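You operate a simulated robot arm through the tools that you are given. There is no shell and no other tool.

The job below is to be done with a simulated robot arm. You get a single attempt, and the scene is never put back.

TASK
Wind the leftover paper on to the core from the winder table, gluing its end on first.
Fine: stand the core on the turntable; press the black clip at the paper's end on the glue pad and stand it against the core; free the brake, turn the wheel to its stop, brake again; tear nothing; leave the other core on the shelf below. Set down upright: core.

It is judged by the outcome, as a careful person would: the job done as asked, and still so three seconds after it is handed in. It fails if anything else is knocked over, pushed out of place, dropped, spilled or broken.

THE ROBOT
A 6-joint arm with a two-finger gripper, fixed in place. Base frame: the origin is on the floor under the middle of its stand, x ahead of it, y to its left, z up; the work surface is at about z = 860. Lengths are in mm, angles in degrees, forces in N, time in s.
It reaches about 1637 mm from its shoulder. Its first joint turns from -166.0 to 166.0 degrees. Payload 3.43 kg.
The TCP is the grasp point between the finger pads, 20 mm short of the fingertips. In the tool frame z runs along the fingers and y along their closing line. The gripper opens to 190 mm; its body begins 248 mm behind the TCP.
Orientation is told as [roll, pitch, yaw] about the base's x, y, z axes, in that order, counted from this pose: with the fingers straight down and closing along the base's y, the tool's x points along the base's -x, its y along +y and its z along -z.

THE INTERFACE
- The arm moves only by the tool servo_tool. Its argument "moves" is a list of rows, each a list of 3 entries, a list of its own where there are three numbers: the shift along the tool's x, y, z in mm, then the turn, a rotation vector about the tool's x, y, z in degrees, then the opening in per cent of the stroke, from 0 (shut) to 100 (fully open). In form: [[[dx, dy, dz], [ax, ay, az], jaw], ...]. A call has 1 to 20 rows; each row is the pose to reach, as a shift and turn from the pose commanded when the call began, along the tool's axes at that moment. Rows are played at 5 a second. More than 50 mm and 8.6 degrees between two rows, or a gripper value outside its range, and nothing of the call is played. A pose out of reach is approached as far as the arm can. The call stops where the force on the tool passes 40 N (or 10 N more than at its start, if that is more) or the arm is blocked; 0.2 s more then pass. The fingers move at their own pace (about 45 mm/s each) and stop on an object; they squeeze with about 40 N. The grip force told is the motor's: it shows also when the fingers shut on nothing. Time passes only in rows, and 0.2 s behind the last, so rows that repeat a pose let the fingers close. The reply holds the time, the measured pose of the TCP, the force on the tool along the base axes, the opening and the grip force, in the units named above and with some noise, with the torque about the TCP (base axes, N m) and any sound that the robot's microphone picked up.
- Cameras (640 x 400 px; columns grow to the right, rows downward): "scene" is fixed at [219.9, 648.8, 1670.1]; the picture's right is [-0.23, -0.97, 0.00], its down [-0.70, 0.17, -0.69] and it looks along [0.68, -0.16, -0.72] (base axes); focal length 316 px, centre (320, 200). "wrist" rides on the gripper at [70, -8, -288] in the tool frame; the picture's right is [0.12, 0.99, 0.00], its down [-0.96, 0.12, -0.25] and it looks along [-0.25, 0.03, 0.97] (tool axes); focal length 261 px, centre (320, 200). There is no depth. A picture from a camera that has moved, and an enlarged one, comes with that camera's place and axes in the base frame and with its lens.
- capture(camera): a new picture of that camera. No time passes.
- raise_lower(by): slides the trunk up (or, below 0, down) by that many mm; the arm rides with it, the base frame stays. It gives what a move gives, with no picture.
- zoom(camera, box): a new picture of the part [left, top, right, bottom] of that camera's present view, enlarged. No time passes.
- hand_in(): hands the job in; it is judged then, once.

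Nothing tells you positions but the pictures and the camera data. Unless the task says otherwise, let go and move clear before handing in.

The tools are called after "Emit:" by a JSON object that holds its "method" and its "body". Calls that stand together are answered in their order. servo_tool: Moves the arm, as the interface text tells. Its arguments: {"type":"object","properties":{"moves":{"type":"array"}},"required":["moves"]} The other tools are called the same way: raise_lower (by) moves the trunk up or down; capture (camera) takes a picture; zoom (camera, box) takes an enlarged picture of a part of a camera's view; hand_in () hands the job in.

At the start:

```text
time_s: 0.0
position: [661.1, 284.6, 1266.4]
orientation: [0.0, 0.0, -0.1]
ft_force: [0.4, -1.0, 0.6]
wrist_torque: [-0.02, -0.02, 0.0]
finger_gap: 190.0
finger_force: 0.0
trunk travel left (down, up): [-150.0, 90.0]
```

scene: 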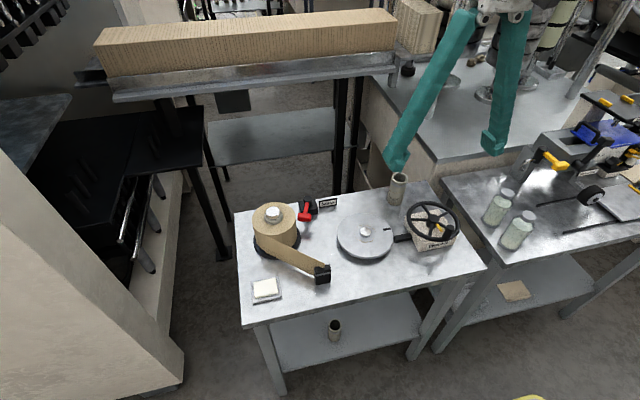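
wrist: 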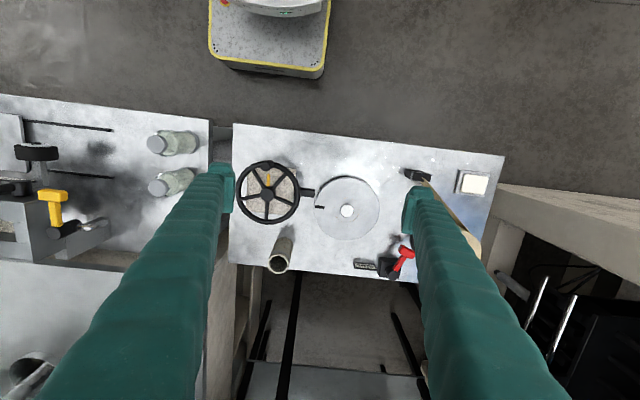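

I see the winder table with a paper roll at left, a turntable in the middle, a wheel at right, a core standing at the back of the table, and a glue pad at the front left. I'll zoom in before moving to locate everything.

Emit:
{"method": "zoom", "body": {"camera": "scene", "box": [230, 160, 350, 235]}}

Emit:
{"method": "zoom", "body": {"camera": "scene", "box": [320, 160, 480, 260]}}

Emit:
{"method": "zoom", "body": {"camera": "scene", "box": [230, 220, 350, 320]}}

Emit:
{"method": "zoom", "body": {"camera": "wrist", "box": [220, 120, 380, 280]}}

Emit:
{"method": "zoom", "body": {"camera": "wrist", "box": [340, 130, 520, 290]}}

```text
5.33 times, centred on (290, 198) of scene
camera zoom: at [219.9, 648.8, 1670.1], right [-0.23, -0.97, 0.0], down [-0.7, 0.17, -0.69], along [0.68, -0.16, -0.72], focal length 1684 px, centre (480, 213)
```

zoom: 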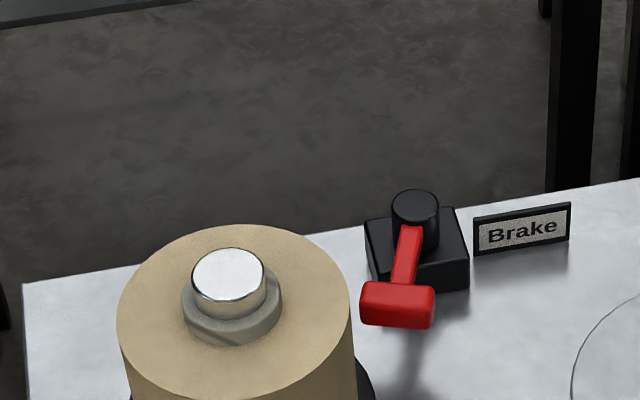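

```text
4.00 times, centred on (400, 210) of scene
camera zoom: at [219.9, 648.8, 1670.1], right [-0.23, -0.97, 0.0], down [-0.7, 0.17, -0.69], along [0.68, -0.16, -0.72], focal length 1263 px, centre (0, 160)
```

zoom: 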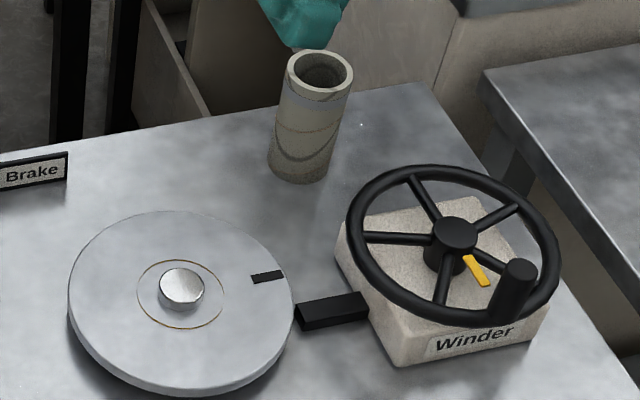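

```text
4.00 times, centred on (290, 270) of scene
camera zoom: at [219.9, 648.8, 1670.1], right [-0.23, -0.97, 0.0], down [-0.7, 0.17, -0.69], along [0.68, -0.16, -0.72], focal length 1263 px, centre (440, -80)
```

zoom: 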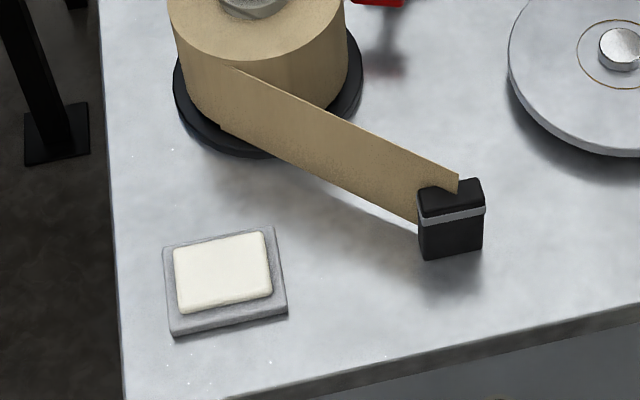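

```text
2.50 times, centred on (300, 200) of wrist
camera zoom: at [592.6, 275.3, 1554.2], right [-0.12, 0.99, 0.0], down [0.96, 0.12, 0.25], along [0.25, 0.03, -0.97], focal length 652 px, centre (370, 200)
```

zoom: 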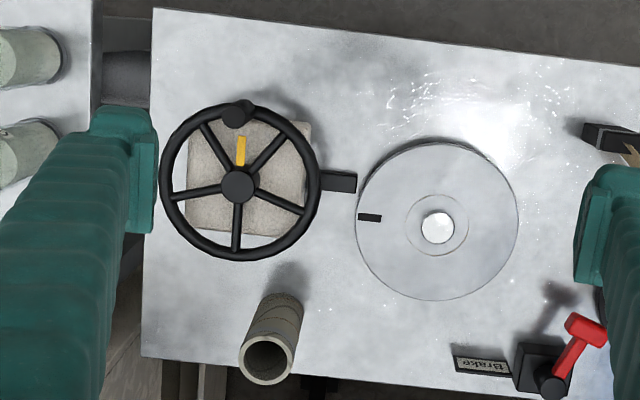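

```text
2.50 times, centred on (430, 210) of wrist
camera zoom: at [592.6, 275.3, 1554.2], right [-0.12, 0.99, 0.0], down [0.96, 0.12, 0.25], along [0.25, 0.03, -0.97], focal length 652 px, centre (45, 175)
```

zoom: 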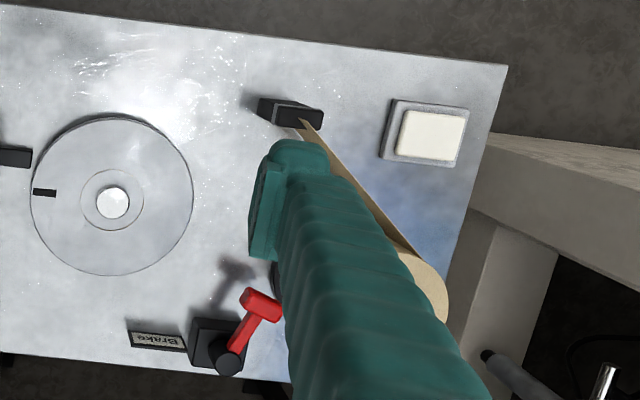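

I place the turntable spindle at about (783, 370), the wheel hub at (753, 166), the core at (914, 213), and the clip near (664, 537). Next I'll carry the wrist camera over the left part of the table to see the roll, clip, pad and brake more closely.

Emit:
{"method": "servo_tool", "body": {"moves": [[[0, 40, 10], [0, 0, 0], 100], [[0, 80, 20], [0, 0, 0], 100], [[0, 120, 30], [0, 0, 0], 100], [[0, 160, 40], [0, 0, 0], 100], [[0, 200, 50], [0, 0, 0], 100], [[0, 240, 60], [0, 0, 0], 100], [[0, 280, 70], [0, 0, 0], 100], [[0, 315, 80], [0, 0, 0], 100]]}}

Emit:
{"method": "capture", "body": {"camera": "wrist"}}

```text
time_s: 1.8
position: [663.1, 596.5, 1188.2]
orientation: [0.0, 0.1, 0.0]
ft_force: [0.1, -0.3, -0.4]
wrist_torque: [0.19, -0.06, 0.0]
finger_gap: 189.8
finger_force: 0.1
trunk travel left (down, up): [-150.0, 90.0]
```

```text
taken
camera wrist: at [593.7, 588.5, 1474.2], right [-0.12, 0.99, 0.0], down [0.96, 0.12, 0.25], along [0.25, 0.03, -0.97], focal length 261 px, centre (320, 200)
```

wrist: 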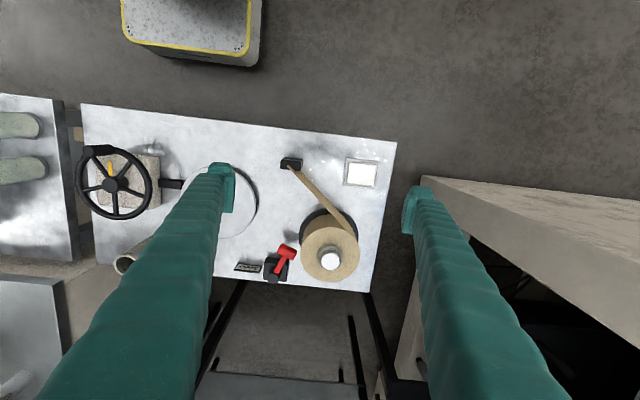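

Emit:
{"method": "zoom", "body": {"camera": "wrist", "box": [230, 140, 400, 250]}}

Emit:
{"method": "zoom", "body": {"camera": "wrist", "box": [230, 190, 390, 290]}}

Emit:
{"method": "zoom", "body": {"camera": "wrist", "box": [260, 140, 340, 190]}}

Emit:
{"method": "zoom", "body": {"camera": "scene", "box": [290, 250, 350, 290]}}

```text
3.64 times, centred on (315, 195) of wrist
camera zoom: at [593.7, 588.5, 1474.2], right [-0.12, 0.99, 0.0], down [0.96, 0.12, 0.25], along [0.25, 0.03, -0.97], focal length 948 px, centre (338, 218)
```

zoom: 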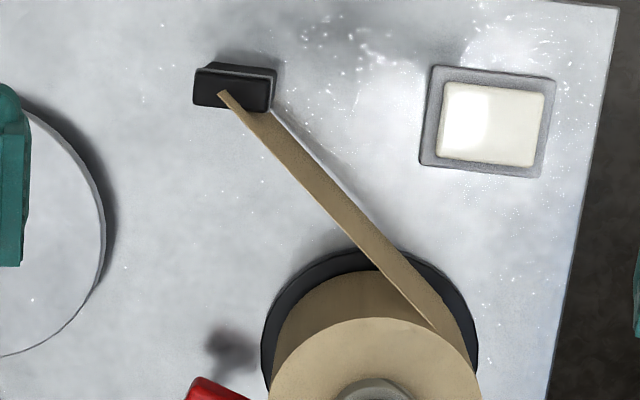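

```text
4.00 times, centred on (310, 240) of wrist
camera zoom: at [593.7, 588.5, 1474.2], right [-0.12, 0.99, 0.0], down [0.96, 0.12, 0.25], along [0.25, 0.03, -0.97], focal length 1043 px, centre (360, 40)
```

zoom: 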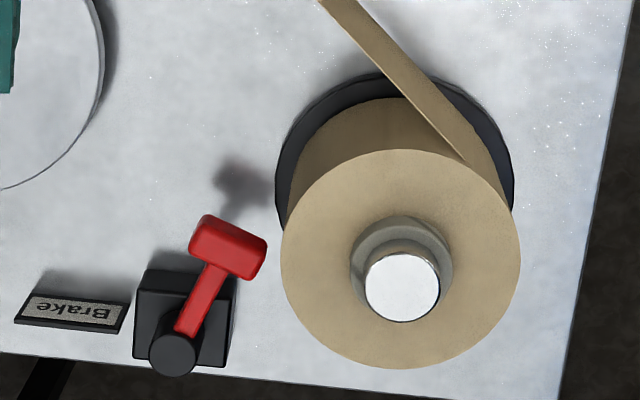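

```text
8.00 times, centred on (300, 165) of wrist
camera zoom: at [593.7, 588.5, 1474.2], right [-0.12, 0.99, 0.0], down [0.96, 0.12, 0.25], along [0.25, 0.03, -0.97], focal length 2085 px, centre (480, 480)
```

zoom: 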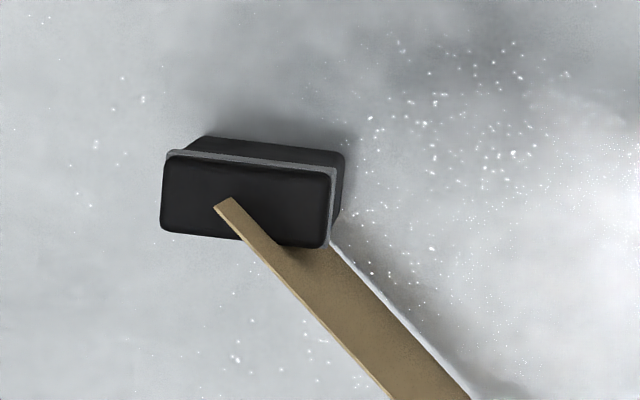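

```text
10.00 times, centred on (320, 270) of scene
camera zoom: at [219.9, 648.8, 1670.1], right [-0.23, -0.97, 0.0], down [-0.7, 0.17, -0.69], along [0.68, -0.16, -0.72], focal length 3157 px, centre (320, -500)
```

zoom: 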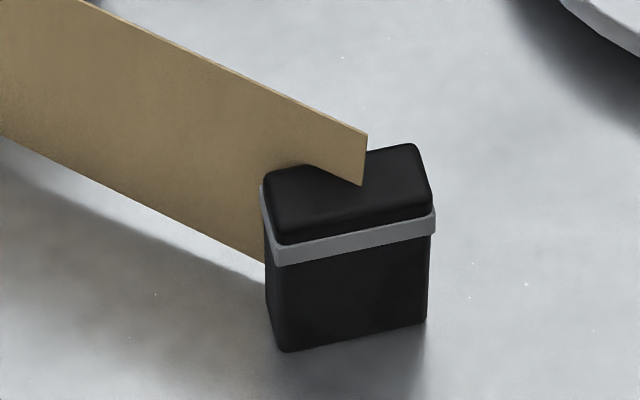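

The roll axis looks to be near (844, 641), the clip at (667, 535) with its top near z 923, the pad at (677, 697), and the brake pivot at (938, 519) with its handle at (876, 544). Next I'll move over the core at about (914, 213) and check it from closer.

Emit:
{"method": "servo_tool", "body": {"moves": [[[-25, -38, 0], [0, 0, 0], 100], [[-50, -76, 0], [0, 0, 0], 90], [[-75, -114, 0], [0, 0, 0], 80], [[-100, -152, 0], [0, 0, 0], 70], [[-125, -190, 5], [0, 0, 0], 60], [[-150, -228, 10], [0, 0, 0], 60], [[-175, -266, 15], [0, 0, 0], 60], [[-200, -304, 20], [0, 0, 0], 60], [[-225, -342, 30], [0, 0, 0], 60], [[-251, -384, 38], [0, 0, 0], 60], [[-251, -384, 38], [0, 0, 0], 60]]}}

Emit:
{"method": "capture", "body": {"camera": "wrist"}}

Emit:
{"method": "zoom", "body": {"camera": "wrist", "box": [270, 130, 370, 210]}}

Emit:
{"method": "zoom", "body": {"camera": "scene", "box": [320, 140, 480, 240]}}

```text
time_s: 4.2
position: [912.8, 215.5, 1146.5]
orientation: [-0.1, 0.0, 0.2]
ft_force: [0.3, -0.1, 0.7]
wrist_torque: [-0.01, 0.0, 0.0]
finger_gap: 114.0
finger_force: 0.0
trunk travel left (down, up): [-150.0, 90.0]
```

```text
taken
camera wrist: at [844.5, 206.6, 1433.6], right [-0.12, 0.99, 0.0], down [0.96, 0.12, 0.25], along [0.25, 0.03, -0.97], focal length 261 px, centre (320, 200)
```

wrist: 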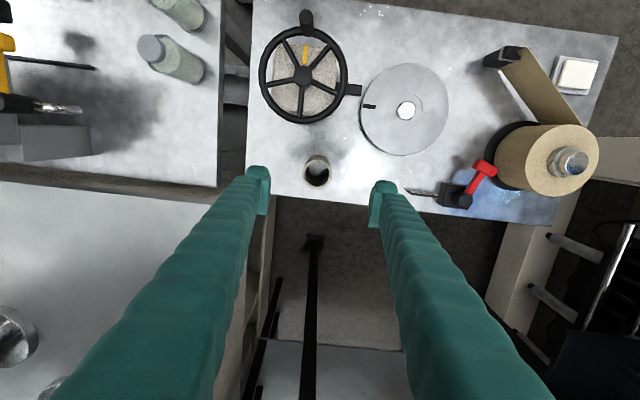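

```text
5.00 times, centred on (320, 170) of wrist
camera zoom: at [844.5, 206.6, 1433.6], right [-0.12, 0.99, 0.0], down [0.96, 0.12, 0.25], along [0.25, 0.03, -0.97], focal length 1303 px, centre (320, 350)
```

zoom: 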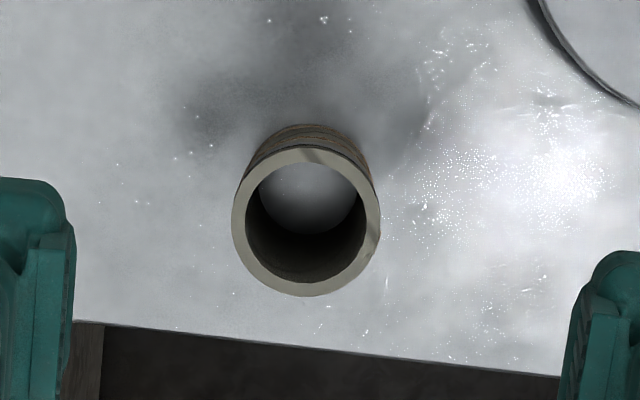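

```text
4.00 times, centred on (400, 190) of scene
camera zoom: at [219.9, 648.8, 1670.1], right [-0.23, -0.97, 0.0], down [-0.7, 0.17, -0.69], along [0.68, -0.16, -0.72], focal length 1263 px, centre (0, 240)
```

zoom: 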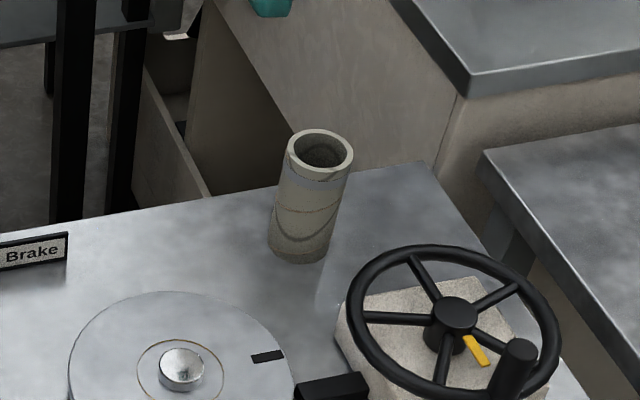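

The core rim shows at about (915, 212) with its top near z 975, and the spindle should fit its bore with a few mm to spare. I'll go straight down around its upper half and close gently.

Emit:
{"method": "servo_tool", "body": {"moves": [[[-3, -3, 30], [0, 0, 0], 60], [[-3, -3, 60], [0, 0, 0], 60], [[-3, -3, 90], [0, 0, 0], 60], [[-3, -3, 120], [0, 0, 0], 60], [[-3, -3, 150], [0, 0, 0], 60], [[-3, -3, 175], [0, 0, 0], 60], [[-3, -3, 195], [0, 0, 0], 60], [[-3, -3, 203], [0, 0, 0], 60], [[-3, -3, 203], [0, 0, 0], 60]]}}

Emit:
{"method": "capture", "body": {"camera": "wrist"}}

Emit:
{"method": "zoom", "body": {"camera": "scene", "box": [340, 120, 460, 210]}}

```text
time_s: 6.2
position: [916.8, 211.5, 947.0]
orientation: [-0.1, 0.0, 0.0]
ft_force: [-0.2, -0.7, 0.5]
wrist_torque: [-0.01, -0.01, 0.01]
finger_gap: 113.9
finger_force: 0.1
trunk travel left (down, up): [-150.0, 90.0]
```

```text
taken
camera wrist: at [847.2, 203.3, 1232.6], right [-0.12, 0.99, 0.0], down [0.96, 0.12, 0.25], along [0.25, 0.03, -0.97], focal length 261 px, centre (320, 200)
```

wrist: 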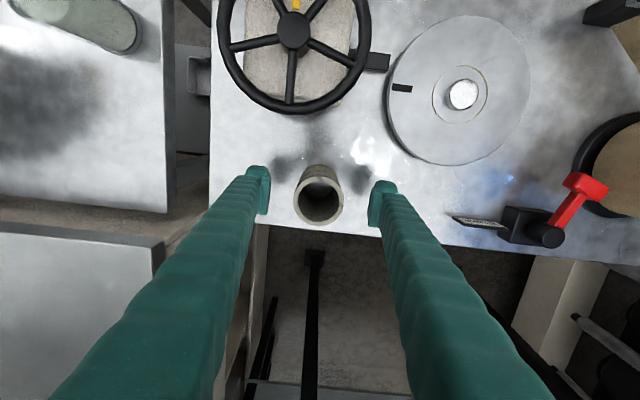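

```text
4.44 times, centred on (400, 165) of scene
camera zoom: at [219.9, 648.8, 1670.1], right [-0.23, -0.97, 0.0], down [-0.7, 0.17, -0.69], along [0.68, -0.16, -0.72], focal length 1403 px, centre (-36, 356)
```

zoom: 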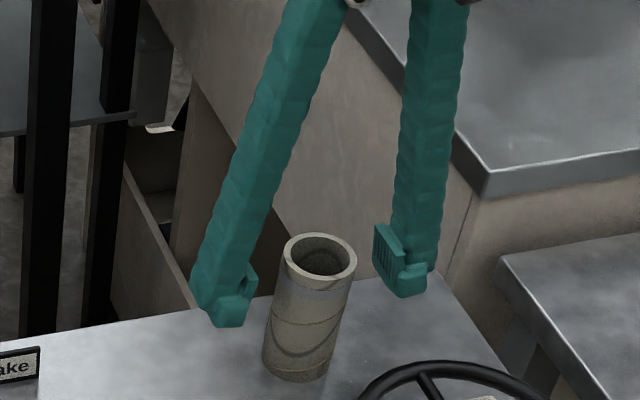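

The fingers straddle the core well. I'll close on it now.

Emit:
{"method": "servo_tool", "body": {"moves": [[[0, 0, 0], [0, 0, 0], 40], [[0, 0, 0], [0, 0, 0], 20], [[0, 0, 0], [0, 0, 0], 20], [[0, 0, 0], [0, 0, 0], 20], [[0, 0, 0], [0, 0, 0], 20], [[0, 0, 0], [0, 0, 0], 20]]}}

Emit:
{"method": "zoom", "body": {"camera": "wrist", "box": [240, 140, 400, 240]}}

```text
time_s: 7.6
position: [915.9, 213.3, 946.5]
orientation: [0.0, 0.0, 0.0]
ft_force: [-0.3, -0.4, -0.4]
wrist_torque: [0.01, 0.01, 0.0]
finger_gap: 52.2
finger_force: 40.4
trunk travel left (down, up): [-150.0, 90.0]
```

```text
4.00 times, centred on (320, 190) of wrist
camera zoom: at [847.2, 203.3, 1232.7], right [-0.12, 0.99, 0.0], down [0.96, 0.12, 0.25], along [0.25, 0.03, -0.97], focal length 1043 px, centre (320, 240)
```

zoom: 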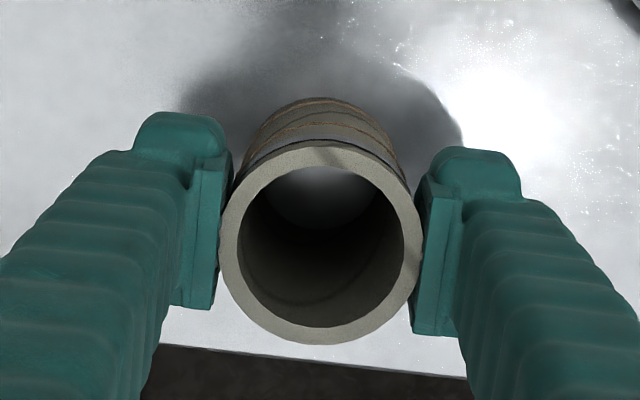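

The core is gripped at a 52 mm gap. I'll lift it, carry it over the spindle with its bottom still above the spindle top, and compare the two in the scene camera.

Emit:
{"method": "servo_tool", "body": {"moves": [[[0, 0, -15], [0, 0, 0], 20], [[0, 0, -40], [0, 0, 0], 20], [[0, 0, -65], [0, 0, 0], 20], [[0, 0, -85], [0, 0, 0], 20], [[20, 24, -85], [0, 0, 0], 20], [[50, 59, -85], [0, 0, 0], 20], [[80, 95, -85], [0, 0, 0], 20], [[105, 125, -85], [0, 0, 0], 20], [[125, 149, -85], [0, 0, 0], 20], [[132, 157, -85], [0, 0, 0], 20], [[132, 157, -85], [0, 0, 0], 20]]}}

Emit:
{"method": "zoom", "body": {"camera": "scene", "box": [315, 170, 415, 270]}}

Emit:
{"method": "zoom", "body": {"camera": "wrist", "box": [240, 120, 400, 240]}}

```text
time_s: 10.0
position: [783.4, 370.4, 1032.9]
orientation: [0.0, -0.1, 0.0]
ft_force: [1.2, 0.4, -0.7]
wrist_torque: [0.0, 0.02, 0.0]
finger_gap: 52.2
finger_force: 40.1
trunk travel left (down, up): [-150.0, 90.0]
```

```text
4.00 times, centred on (365, 220) of scene
camera zoom: at [219.9, 648.8, 1670.1], right [-0.23, -0.97, 0.0], down [-0.7, 0.17, -0.69], along [0.68, -0.16, -0.72], focal length 1263 px, centre (140, 120)
```

zoom: 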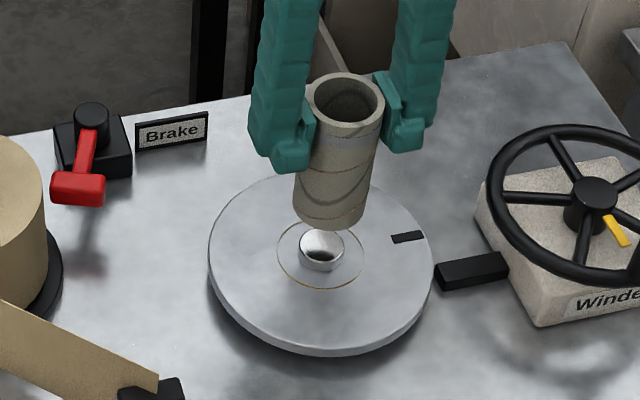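

```text
3.33 times, centred on (320, 180) of wrist
camera zoom: at [714.0, 361.0, 1318.8], right [-0.12, 0.99, 0.0], down [0.96, 0.12, 0.25], along [0.25, 0.03, -0.97], focal length 869 px, centre (320, 267)
```

zoom: 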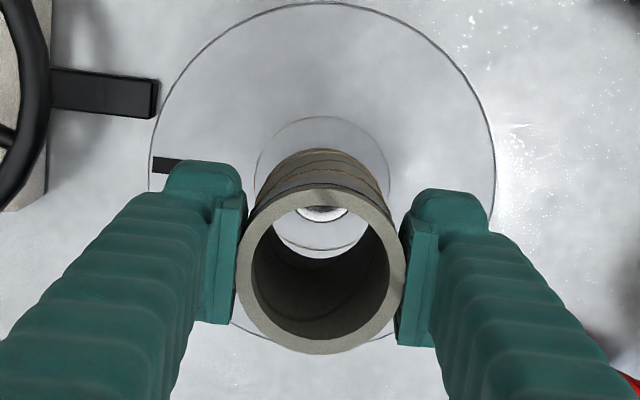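

The core hangs close to over the spindle. I'll zoom in tighter to measure the remaining offset before lowering.

Emit:
{"method": "zoom", "body": {"camera": "scene", "box": [345, 185, 390, 245]}}

Emit:
{"method": "zoom", "body": {"camera": "wrist", "box": [285, 155, 355, 215]}}

```text
6.67 times, centred on (368, 215) of scene
camera zoom: at [219.9, 648.8, 1670.1], right [-0.23, -0.97, 0.0], down [-0.7, 0.17, -0.69], along [0.68, -0.16, -0.72], focal length 2104 px, centre (3, 100)
```

zoom: 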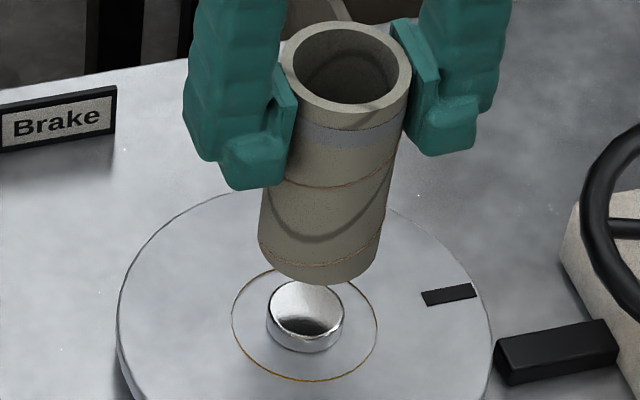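

```text
6.67 times, centred on (320, 185) of wrist
camera zoom: at [714.0, 361.0, 1318.8], right [-0.12, 0.99, 0.0], down [0.96, 0.12, 0.25], along [0.25, 0.03, -0.97], focal length 1738 px, centre (320, 300)
```

zoom: 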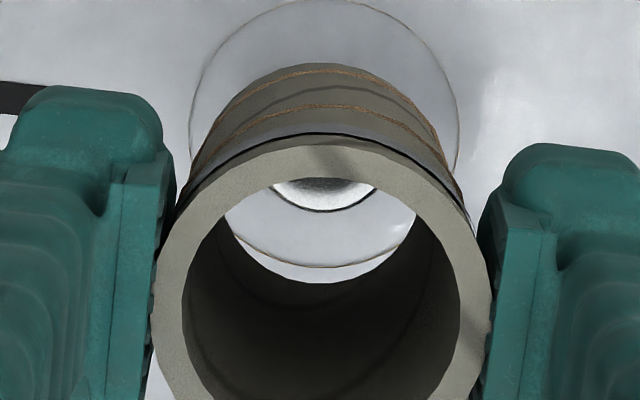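

The core and spindle axes agree within about 1 mm, and the turntable surface is near z 886. I'll lower in small steps, watching the force.

Emit:
{"method": "servo_tool", "body": {"moves": [[[0, 0.5, 12], [0, 0, 0], 20], [[0, 0.5, 24], [0, 0, 0], 20], [[0, 0.5, 36], [0, 0, 0], 20], [[0, 0.5, 44], [0, 0, 0], 20], [[0, 0.5, 48], [0, 0, 0], 20], [[0, 0.5, 52], [0, 0, 0], 20], [[0, 0.5, 52], [0, 0, 0], 20]]}}

Emit:
{"method": "zoom", "body": {"camera": "scene", "box": [345, 185, 390, 245]}}

Emit:
{"method": "zoom", "body": {"camera": "wrist", "box": [285, 155, 355, 215]}}

```text
time_s: 11.6
position: [782.6, 370.0, 979.7]
orientation: [0.0, 0.0, 0.0]
ft_force: [0.7, 0.2, 0.1]
wrist_torque: [0.04, 0.03, -0.01]
finger_gap: 52.1
finger_force: 39.9
trunk travel left (down, up): [-150.0, 90.0]
```

```text
6.67 times, centred on (368, 215) of scene
camera zoom: at [219.9, 648.8, 1670.1], right [-0.23, -0.97, 0.0], down [-0.7, 0.17, -0.69], along [0.68, -0.16, -0.72], focal length 2104 px, centre (3, 100)
```

zoom: 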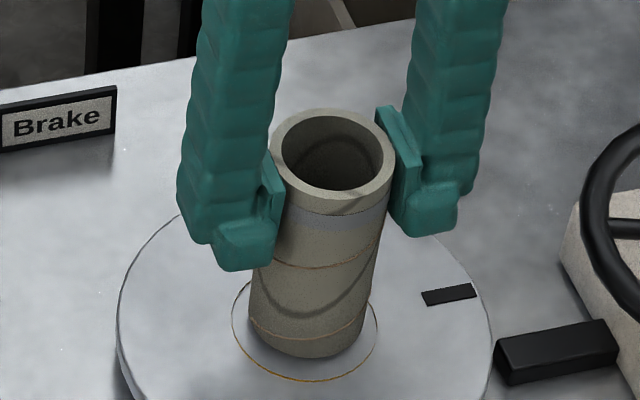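

```text
6.67 times, centred on (320, 185) of wrist
camera zoom: at [714.0, 360.6, 1266.1], right [-0.12, 0.99, 0.0], down [0.96, 0.12, 0.25], along [0.25, 0.03, -0.97], focal length 1738 px, centre (320, 300)
```

zoom: 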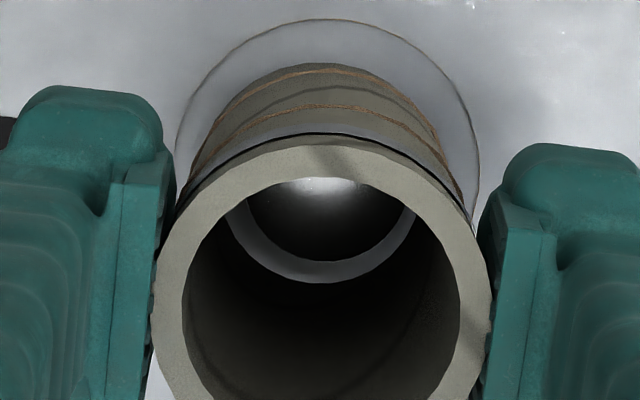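

No contact so far and the spindle shows inside the bore. I'll lower the last few mm gently.

Emit:
{"method": "servo_tool", "body": {"moves": [[[0, 0, 2], [0, 0, 0], 20], [[0, 0, 4], [0, 0, 0], 20], [[0, 0, 5], [0, 0, 0], 20], [[0, 0, 5], [0, 0, 0], 20]]}}

Emit:
{"method": "zoom", "body": {"camera": "scene", "box": [345, 185, 390, 245]}}

```text
time_s: 12.6
position: [783.7, 368.5, 974.8]
orientation: [0.0, 0.0, 0.0]
ft_force: [-0.4, 0.0, -0.2]
wrist_torque: [-0.03, -0.01, -0.02]
finger_gap: 52.7
finger_force: 39.9
trunk travel left (down, up): [-150.0, 90.0]
```

```text
6.67 times, centred on (368, 215) of scene
camera zoom: at [219.9, 648.8, 1670.1], right [-0.23, -0.97, 0.0], down [-0.7, 0.17, -0.69], along [0.68, -0.16, -0.72], focal length 2104 px, centre (3, 100)
```

zoom: 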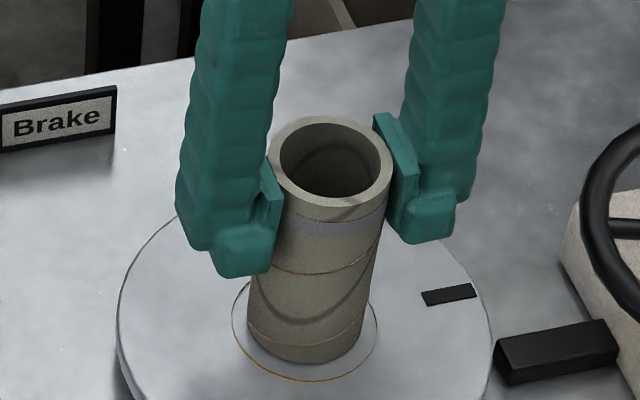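

Emit:
{"method": "servo_tool", "body": {"moves": [[[0, 0, 1], [0, 0, 0], 20], [[0, 0, 2], [0, 0, 0], 20], [[0, 0, 2], [0, 0, 0], 20]]}}

```text
time_s: 13.4
position: [783.3, 370.1, 972.3]
orientation: [0.0, 0.0, 0.1]
ft_force: [0.5, 0.0, 6.0]
wrist_torque: [0.0, 0.02, 0.03]
finger_gap: 52.2
finger_force: 39.7
trunk travel left (down, up): [-150.0, 90.0]
```

The core is seated, with 6 N of contact at about z 886. I'll open the fingers evenly and rise clear.

Emit:
{"method": "servo_tool", "body": {"moves": [[[0, 0, 0], [0, 0, 0], 30], [[0, 0, 0], [0, 0, 0], 35], [[0, 0, 0], [0, 0, 0], 45], [[0, 0, 0], [0, 0, 0], 50], [[0, 0, 0], [0, 0, 0], 50], [[0, 0, -20], [0, 0, 0], 50], [[0, 0, -50], [0, 0, 0], 50], [[0, 0, -90], [0, 0, 0], 50], [[0, 0, -130], [0, 0, 0], 50], [[0, 0, -160], [0, 0, 0], 50]]}}

Emit:
{"method": "zoom", "body": {"camera": "scene", "box": [315, 170, 415, 270]}}

Emit:
{"method": "zoom", "body": {"camera": "wrist", "box": [240, 120, 400, 240]}}

```text
time_s: 15.6
position: [783.3, 369.5, 1132.9]
orientation: [-0.1, 0.0, 0.0]
ft_force: [-0.4, 0.2, 0.2]
wrist_torque: [0.01, 0.04, -0.02]
finger_gap: 94.8
finger_force: 0.1
trunk travel left (down, up): [-150.0, 90.0]
```

```text
4.00 times, centred on (365, 220) of scene
camera zoom: at [219.9, 648.8, 1670.1], right [-0.23, -0.97, 0.0], down [-0.7, 0.17, -0.69], along [0.68, -0.16, -0.72], focal length 1263 px, centre (140, 120)
```

zoom: 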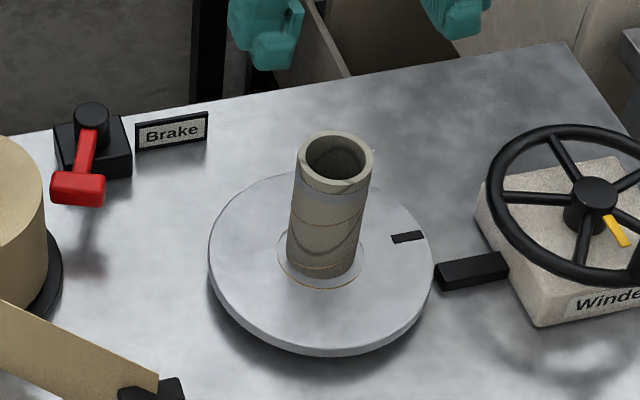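

```text
3.33 times, centred on (320, 180) of wrist
camera zoom: at [714.4, 360.4, 1419.4], right [-0.12, 0.99, 0.0], down [0.96, 0.12, 0.25], along [0.25, 0.03, -0.97], focal length 869 px, centre (320, 267)
```

zoom: 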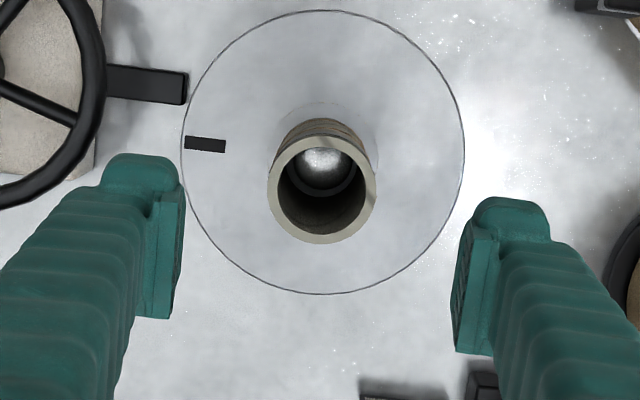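

The core stands on the turntable. Next I'll go over the clip at about (667, 535) with the jaws partly open and look at it and the paper from close up.

Emit:
{"method": "servo_tool", "body": {"moves": [[[23, 33, 0], [0, 0, 0], 50], [[46, 66, 0], [0, 0, 0], 50], [[70, 99, 0], [0, 0, 0], 50], [[93, 132, 0], [0, 0, 0], 50], [[116, 165, 0], [0, 0, 0], 50], [[116, 165, 40], [0, 0, 0], 50], [[116, 165, 80], [0, 0, 0], 50], [[116, 165, 80], [0, 0, 0], 50]]}}

Emit:
{"method": "capture", "body": {"camera": "wrist"}}

Emit:
{"method": "zoom", "body": {"camera": "wrist", "box": [270, 130, 390, 230]}}

Emit:
{"method": "zoom", "body": {"camera": "scene", "box": [230, 200, 350, 290]}}

```text
time_s: 17.4
position: [668.8, 535.7, 1051.1]
orientation: [0.0, 0.0, 0.0]
ft_force: [-0.7, -0.6, -0.5]
wrist_torque: [-0.06, -0.01, 0.02]
finger_gap: 95.1
finger_force: 0.1
trunk travel left (down, up): [-150.0, 90.0]
```

```text
taken
camera wrist: at [598.1, 526.4, 1337.6], right [-0.12, 0.99, 0.0], down [0.96, 0.12, 0.25], along [0.25, 0.03, -0.97], focal length 261 px, centre (320, 200)
```

wrist: 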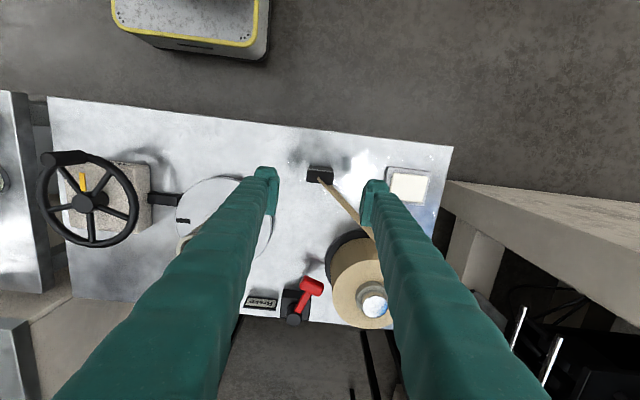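

```text
4.00 times, centred on (330, 180) of wrist
camera zoom: at [598.1, 526.4, 1337.6], right [-0.12, 0.99, 0.0], down [0.96, 0.12, 0.25], along [0.25, 0.03, -0.97], focal length 1043 px, centre (280, 280)
```

zoom: 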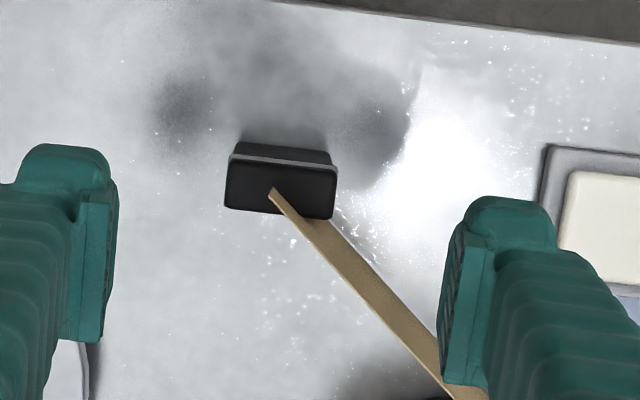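

```text
4.44 times, centred on (290, 245) of scene
camera zoom: at [219.9, 648.8, 1670.1], right [-0.23, -0.97, 0.0], down [-0.7, 0.17, -0.69], along [0.68, -0.16, -0.72], focal length 1403 px, centre (453, 0)
```

zoom: 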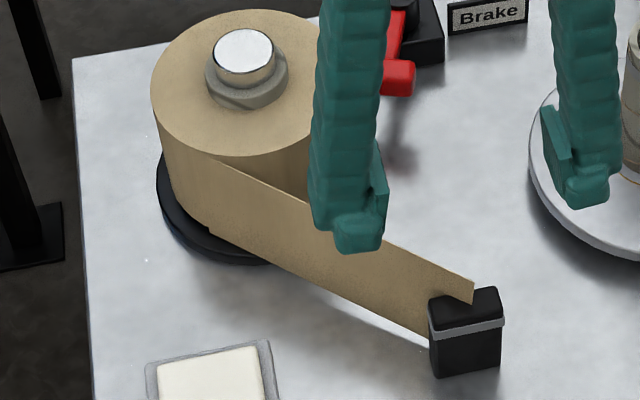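

The clip is centred under the tool at (667, 535), and the paper leaves toward +x/+y clear of both finger paths. I'll go down to z 902 and close on its ends.

Emit:
{"method": "servo_tool", "body": {"moves": [[[0, 0, 30], [0, 0, 0], 45], [[0, 0, 60], [0, 0, 0], 45], [[0, 0, 90], [0, 0, 0], 45], [[0, 0, 115], [0, 0, 0], 42], [[0, 0, 135], [0, 0, 0], 42], [[0, 0, 149], [0, 0, 0], 42], [[0, 0, 149], [0, 0, 0], 42]]}}

Emit:
{"method": "zoom", "body": {"camera": "wrist", "box": [250, 130, 390, 230]}}

Emit:
{"method": "zoom", "body": {"camera": "scene", "box": [270, 230, 370, 300]}}

```text
time_s: 19.0
position: [669.4, 536.5, 901.7]
orientation: [0.0, 0.0, 0.0]
ft_force: [-0.8, -0.3, 0.6]
wrist_torque: [0.03, 0.0, 0.0]
finger_gap: 79.9
finger_force: 0.1
trunk travel left (down, up): [-150.0, 90.0]
```

```text
4.00 times, centred on (320, 180) of wrist
camera zoom: at [599.1, 526.5, 1188.2], right [-0.12, 0.99, 0.0], down [0.96, 0.12, 0.25], along [0.25, 0.03, -0.97], focal length 1043 px, centre (320, 280)
```

zoom: 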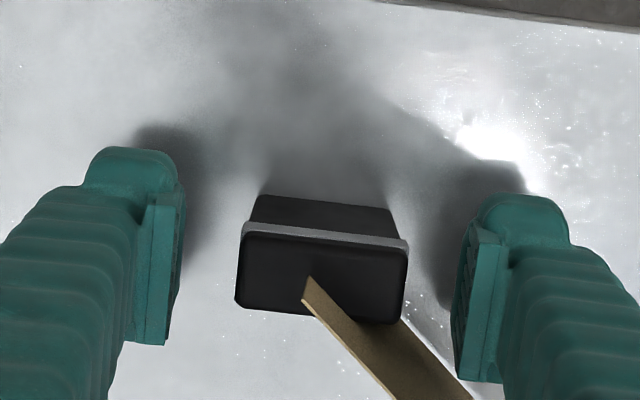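

```text
5.71 times, centred on (320, 265) of scene
camera zoom: at [219.9, 648.8, 1670.1], right [-0.23, -0.97, 0.0], down [-0.7, 0.17, -0.69], along [0.68, -0.16, -0.72], focal length 1804 px, centre (320, -171)
```

zoom: 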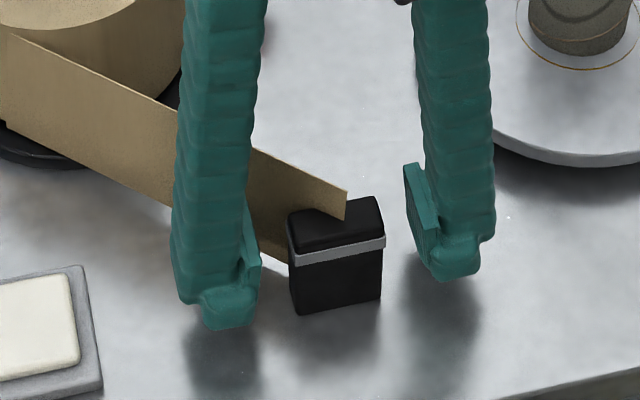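

The pads clear the paper by an estimated 5 mm. I'll close on the clip.

Emit:
{"method": "servo_tool", "body": {"moves": [[[0, 0, 0], [0, 0, 0], 30], [[0, 0, 0], [0, 0, 0], 15], [[0, 0, 0], [0, 0, 0], 15], [[0, 0, 0], [0, 0, 0], 15], [[0, 0, 0], [0, 0, 0], 15]]}}

Emit:
{"method": "zoom", "body": {"camera": "wrist", "box": [250, 130, 390, 230]}}

Emit:
{"method": "zoom", "body": {"camera": "scene", "box": [270, 230, 370, 300]}}

```text
time_s: 20.2
position: [668.9, 535.5, 901.9]
orientation: [-0.1, 0.1, 0.0]
ft_force: [-0.1, 0.0, -0.2]
wrist_torque: [0.01, 0.04, -0.01]
finger_gap: 42.7
finger_force: 40.2
trunk travel left (down, up): [-150.0, 90.0]
```

```text
4.00 times, centred on (320, 180) of wrist
camera zoom: at [599.1, 526.5, 1188.4], right [-0.12, 0.99, 0.0], down [0.96, 0.12, 0.25], along [0.25, 0.03, -0.97], focal length 1043 px, centre (320, 280)
```

zoom: 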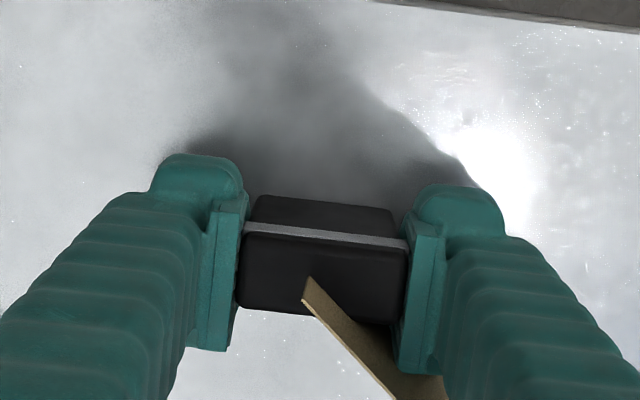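

```text
5.71 times, centred on (320, 265) of scene
camera zoom: at [219.9, 648.8, 1670.1], right [-0.23, -0.97, 0.0], down [-0.7, 0.17, -0.69], along [0.68, -0.16, -0.72], focal length 1804 px, centre (320, -171)
```

zoom: 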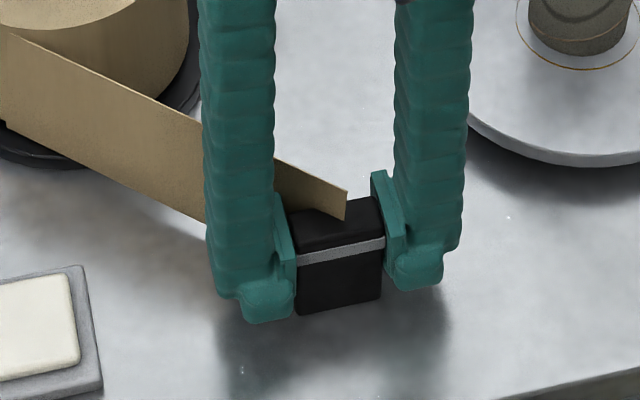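

The clip is held at a 43 mm gap. I'll lift it 40 mm and carry it slowly over the glue pad at about (677, 697), where the paper only gets slacker, then check.

Emit:
{"method": "servo_tool", "body": {"moves": [[[0, 0, -15], [0, 0, 0], 15], [[0, 0, -30], [0, 0, 0], 15], [[0, 0, -40], [0, 0, 0], 15], [[-1, 18, -40], [0, 0, 0], 15], [[-2, 36, -40], [0, 0, 0], 15], [[-4, 56, -40], [0, 0, 0], 15], [[-5, 76, -40], [0, 0, 0], 15], [[-6, 96, -40], [0, 0, 0], 15], [[-7, 116, -40], [0, 0, 0], 15], [[-9, 136, -40], [0, 0, 0], 15], [[-10, 152, -40], [0, 0, 0], 15], [[-10, 162, -40], [0, 0, 0], 15], [[-10, 162, -40], [0, 0, 0], 15]]}}

Emit:
{"method": "zoom", "body": {"camera": "wrist", "box": [250, 130, 390, 230]}}

Emit:
{"method": "zoom", "body": {"camera": "scene", "box": [220, 190, 360, 310]}}

Emit:
{"method": "capture", "body": {"camera": "wrist"}}

```text
time_s: 23.0
position: [676.8, 695.5, 941.5]
orientation: [-0.1, -0.1, -0.1]
ft_force: [1.2, -0.2, -0.9]
wrist_torque: [0.0, -0.03, -0.01]
finger_gap: 42.9
finger_force: 39.5
trunk travel left (down, up): [-150.0, 90.0]
```

```text
4.00 times, centred on (320, 180) of wrist
camera zoom: at [607.8, 687.6, 1228.7], right [-0.12, 0.99, 0.0], down [0.96, 0.12, 0.25], along [0.25, 0.03, -0.97], focal length 1043 px, centre (320, 280)
```

zoom: 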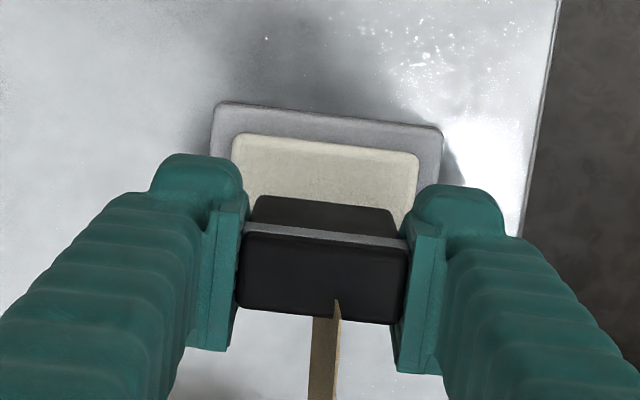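

```text
3.33 times, centred on (290, 250) of scene
camera zoom: at [219.9, 648.8, 1670.1], right [-0.23, -0.97, 0.0], down [-0.7, 0.17, -0.69], along [0.68, -0.16, -0.72], focal length 1052 px, centre (420, 33)
```

zoom: 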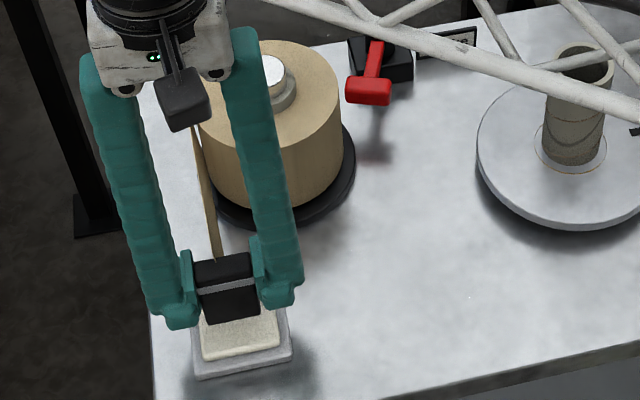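

```text
taken
camera wrist: at [607.8, 687.6, 1228.7], right [-0.12, 0.99, 0.0], down [0.96, 0.12, 0.25], along [0.25, 0.03, -0.97], focal length 261 px, centre (320, 200)
```

wrist: 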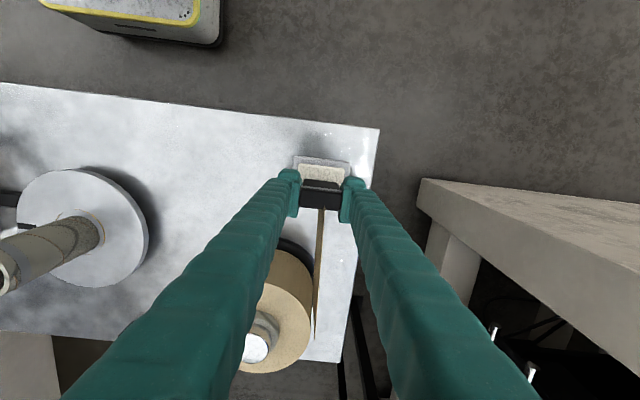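

The paper simply follows the clip straight from the roll with no tension felt, and the clip is centred above the pad. I'll lower it and press gently, watching the force.

Emit:
{"method": "servo_tool", "body": {"moves": [[[0, 0, 10], [0, 0, 0], 15], [[0, 0, 18], [0, 0, 0], 15], [[0, 0, 23], [0, 0, 0], 15], [[0, 0, 26], [0, 0, 0], 15], [[0, 0, 28], [0, 0, 0], 15], [[0, 0, 28], [0, 0, 0], 15]]}}

Emit:
{"method": "zoom", "body": {"camera": "scene", "box": [240, 240, 330, 310]}}

```text
time_s: 24.0
position: [677.5, 695.7, 922.9]
orientation: [0.3, -0.3, 0.0]
ft_force: [-1.4, -1.8, 19.7]
wrist_torque: [-0.34, 0.28, 0.0]
finger_gap: 42.9
finger_force: 39.9
trunk travel left (down, up): [-150.0, 90.0]
stopped in row 5: the force on the tool passed its limit at 44 N (the readings are from after the stop); the commanded pose is now the measured one
```

```text
5.71 times, centred on (285, 275) of scene
camera zoom: at [219.9, 648.8, 1670.1], right [-0.23, -0.97, 0.0], down [-0.7, 0.17, -0.69], along [0.68, -0.16, -0.72], focal length 1804 px, centre (520, -229)
```

zoom: 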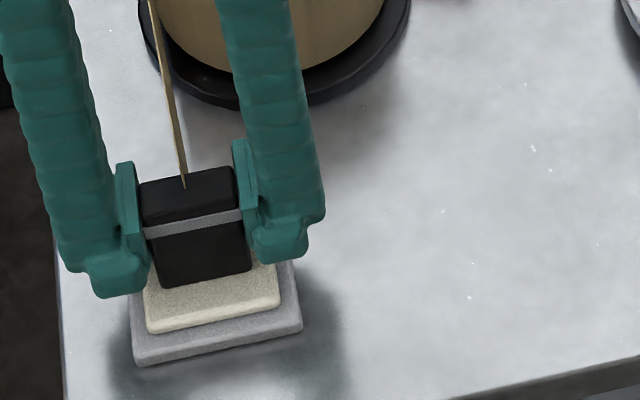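

The clip is pressed on the pad, peaking at 44 N and now reading about 20 N. I'll hold a moment, then lift gently and look for the glue.

Emit:
{"method": "servo_tool", "body": {"moves": [[[0, 0, 0], [0, 0, 0], 15], [[0, 0, 0], [0, 0, 0], 15], [[0, 0, 0], [0, 0, 0], 15], [[0, 0, -8], [0, 0, 0], 15], [[0, 0, -20], [0, 0, 0], 15], [[0, 0, -35], [0, 0, 0], 15], [[0, 0, -50], [0, 0, 0], 15], [[0, 0, -50], [0, 0, 0], 15]]}}

Emit:
{"method": "zoom", "body": {"camera": "scene", "box": [240, 220, 330, 310]}}

Emit:
{"method": "zoom", "body": {"camera": "wrist", "box": [270, 140, 370, 230]}}

```text
time_s: 25.8
position: [676.7, 696.4, 971.1]
orientation: [0.2, -0.3, 0.0]
ft_force: [0.9, 0.2, -1.5]
wrist_torque: [0.02, -0.03, -0.02]
finger_gap: 42.7
finger_force: 39.6
trunk travel left (down, up): [-150.0, 90.0]
```

```text
4.44 times, centred on (285, 265) of scene
camera zoom: at [219.9, 648.8, 1670.1], right [-0.23, -0.97, 0.0], down [-0.7, 0.17, -0.69], along [0.68, -0.16, -0.72], focal length 1403 px, centre (476, -89)
```

zoom: 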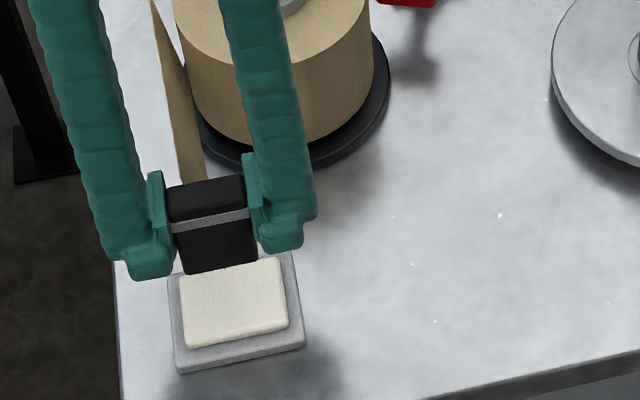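

```text
4.44 times, centred on (320, 185) of wrist
camera zoom: at [607.3, 686.4, 1257.3], right [-0.12, 0.99, 0.0], down [0.96, 0.12, 0.25], along [0.25, 0.03, -0.97], focal length 1158 px, centre (320, 267)
```

zoom: 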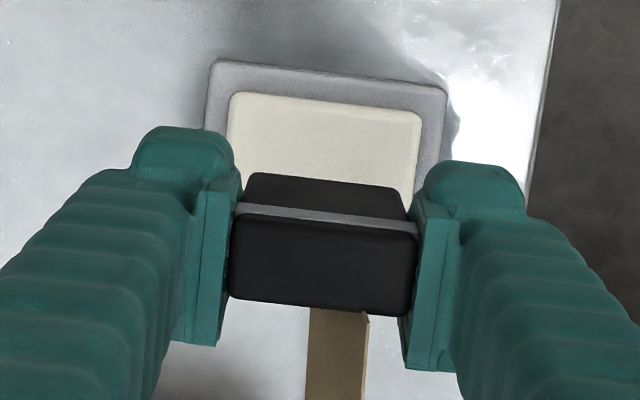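

The clip is still well held after pressing. I'll take out the slight tilt first, then carry it in an arc to the roll-facing side of the core, turning the gripper 90° in step with the paper so the paper keeps leaving between the fingers.

Emit:
{"method": "servo_tool", "body": {"moves": [[[0, 0, 0], [0.25, 0.3, 0], 15], [[0, 0, 0], [0.25, 0.3, 0], 15]]}}

```text
time_s: 26.4
position: [677.5, 695.5, 970.8]
orientation: [-0.2, 0.1, 0.0]
ft_force: [0.3, 0.4, -0.9]
wrist_torque: [0.0, 0.0, 0.01]
finger_gap: 42.7
finger_force: 39.7
trunk travel left (down, up): [-150.0, 90.0]
```

Emit:
{"method": "servo_tool", "body": {"moves": [[[-6.4, -16, 0], [0, 0, -8], 15], [[-13.8, -34.6, 0], [0, 0, -16], 15], [[-21.2, -53.2, 0], [0, 0, -24], 15], [[-28.6, -71.8, 0], [0, 0, -32], 15], [[-36, -90.4, 0], [0, 0, -40], 15], [[-43.5, -109, 0], [0, 0, -48], 15], [[-50.9, -127.7, 0], [0, 0, -56], 15], [[-58.3, -146.3, 0], [0, 0, -64], 15], [[-65.7, -164.9, 0], [0, 0, -70], 15], [[-74.2, -186.2, 0], [0, 0, -75], 15], [[-74.2, -186.2, 0], [0, 0, -75], 15]]}}

Emit:
{"method": "capture", "body": {"camera": "scene"}}

Emit:
{"method": "capture", "body": {"camera": "wrist"}}

```text
time_s: 28.8
position: [751.6, 510.3, 971.9]
orientation: [0.1, 0.1, 75.1]
ft_force: [0.3, 0.3, -0.1]
wrist_torque: [-0.01, -0.01, 0.0]
finger_gap: 28.5
finger_force: 0.1
trunk travel left (down, up): [-150.0, 90.0]
```

```text
taken
```

scene: 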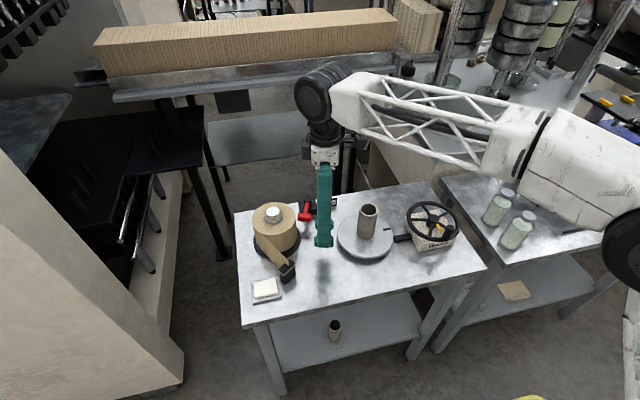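

```text
taken
camera wrist: at [744.5, 439.7, 1258.5], right [-0.99, 0.14, 0.0], down [0.14, 0.96, 0.25], along [0.03, 0.24, -0.97], focal length 261 px, centre (320, 200)
```

wrist: 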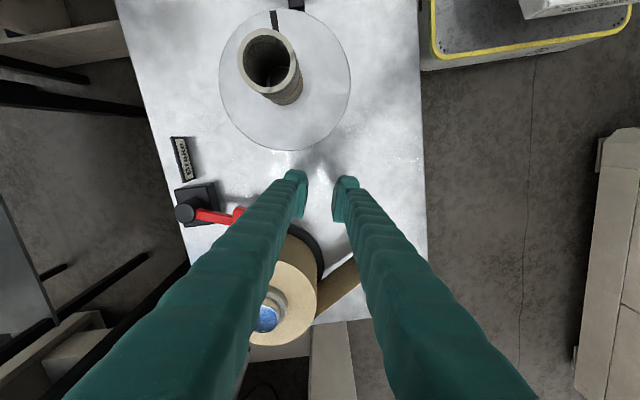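

The clip came out of the grip on the way: the gap closed to 28 mm on nothing. I'll look at where the clip is now before doing anything else.

Emit:
{"method": "zoom", "body": {"camera": "scene", "box": [235, 195, 345, 310]}}

Emit:
{"method": "zoom", "body": {"camera": "scene", "box": [262, 250, 312, 295]}}

Emit:
{"method": "zoom", "body": {"camera": "wrist", "box": [250, 150, 390, 340]}}

```text
3.48 times, centred on (290, 252) of scene
camera zoom: at [219.9, 648.8, 1670.1], right [-0.23, -0.97, 0.0], down [-0.7, 0.17, -0.69], along [0.68, -0.16, -0.72], focal length 1098 px, centre (424, 17)
```

zoom: 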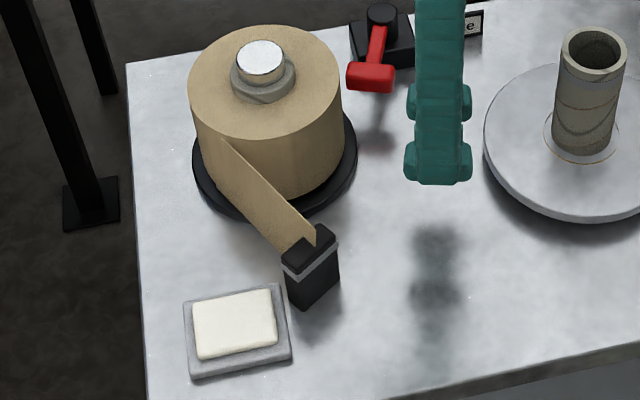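

```text
8.89 times, centred on (287, 272) of scene
camera zoom: at [219.9, 648.8, 1670.1], right [-0.23, -0.97, 0.0], down [-0.7, 0.17, -0.69], along [0.68, -0.16, -0.72], focal length 2806 px, centre (613, -444)
```

zoom: 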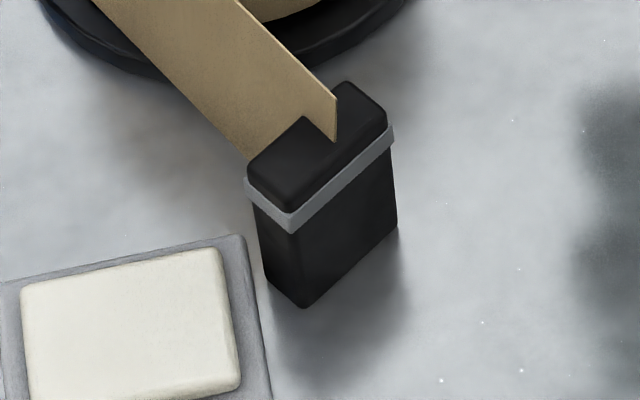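

```text
2.11 times, centred on (320, 245) of wrist
camera zoom: at [744.5, 439.7, 1258.5], right [-0.99, 0.14, 0.0], down [0.14, 0.96, 0.25], along [0.03, 0.24, -0.97], focal length 549 px, centre (320, 105)
```

zoom: 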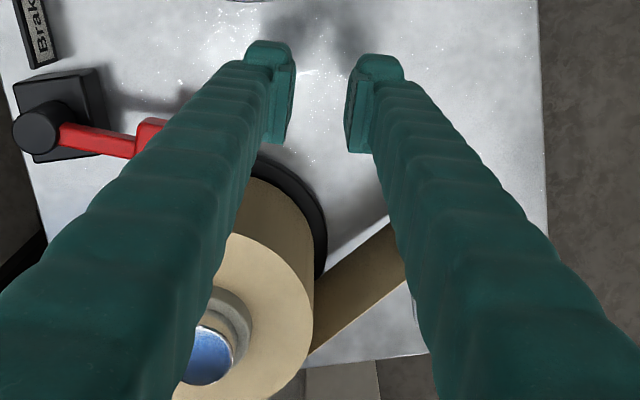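

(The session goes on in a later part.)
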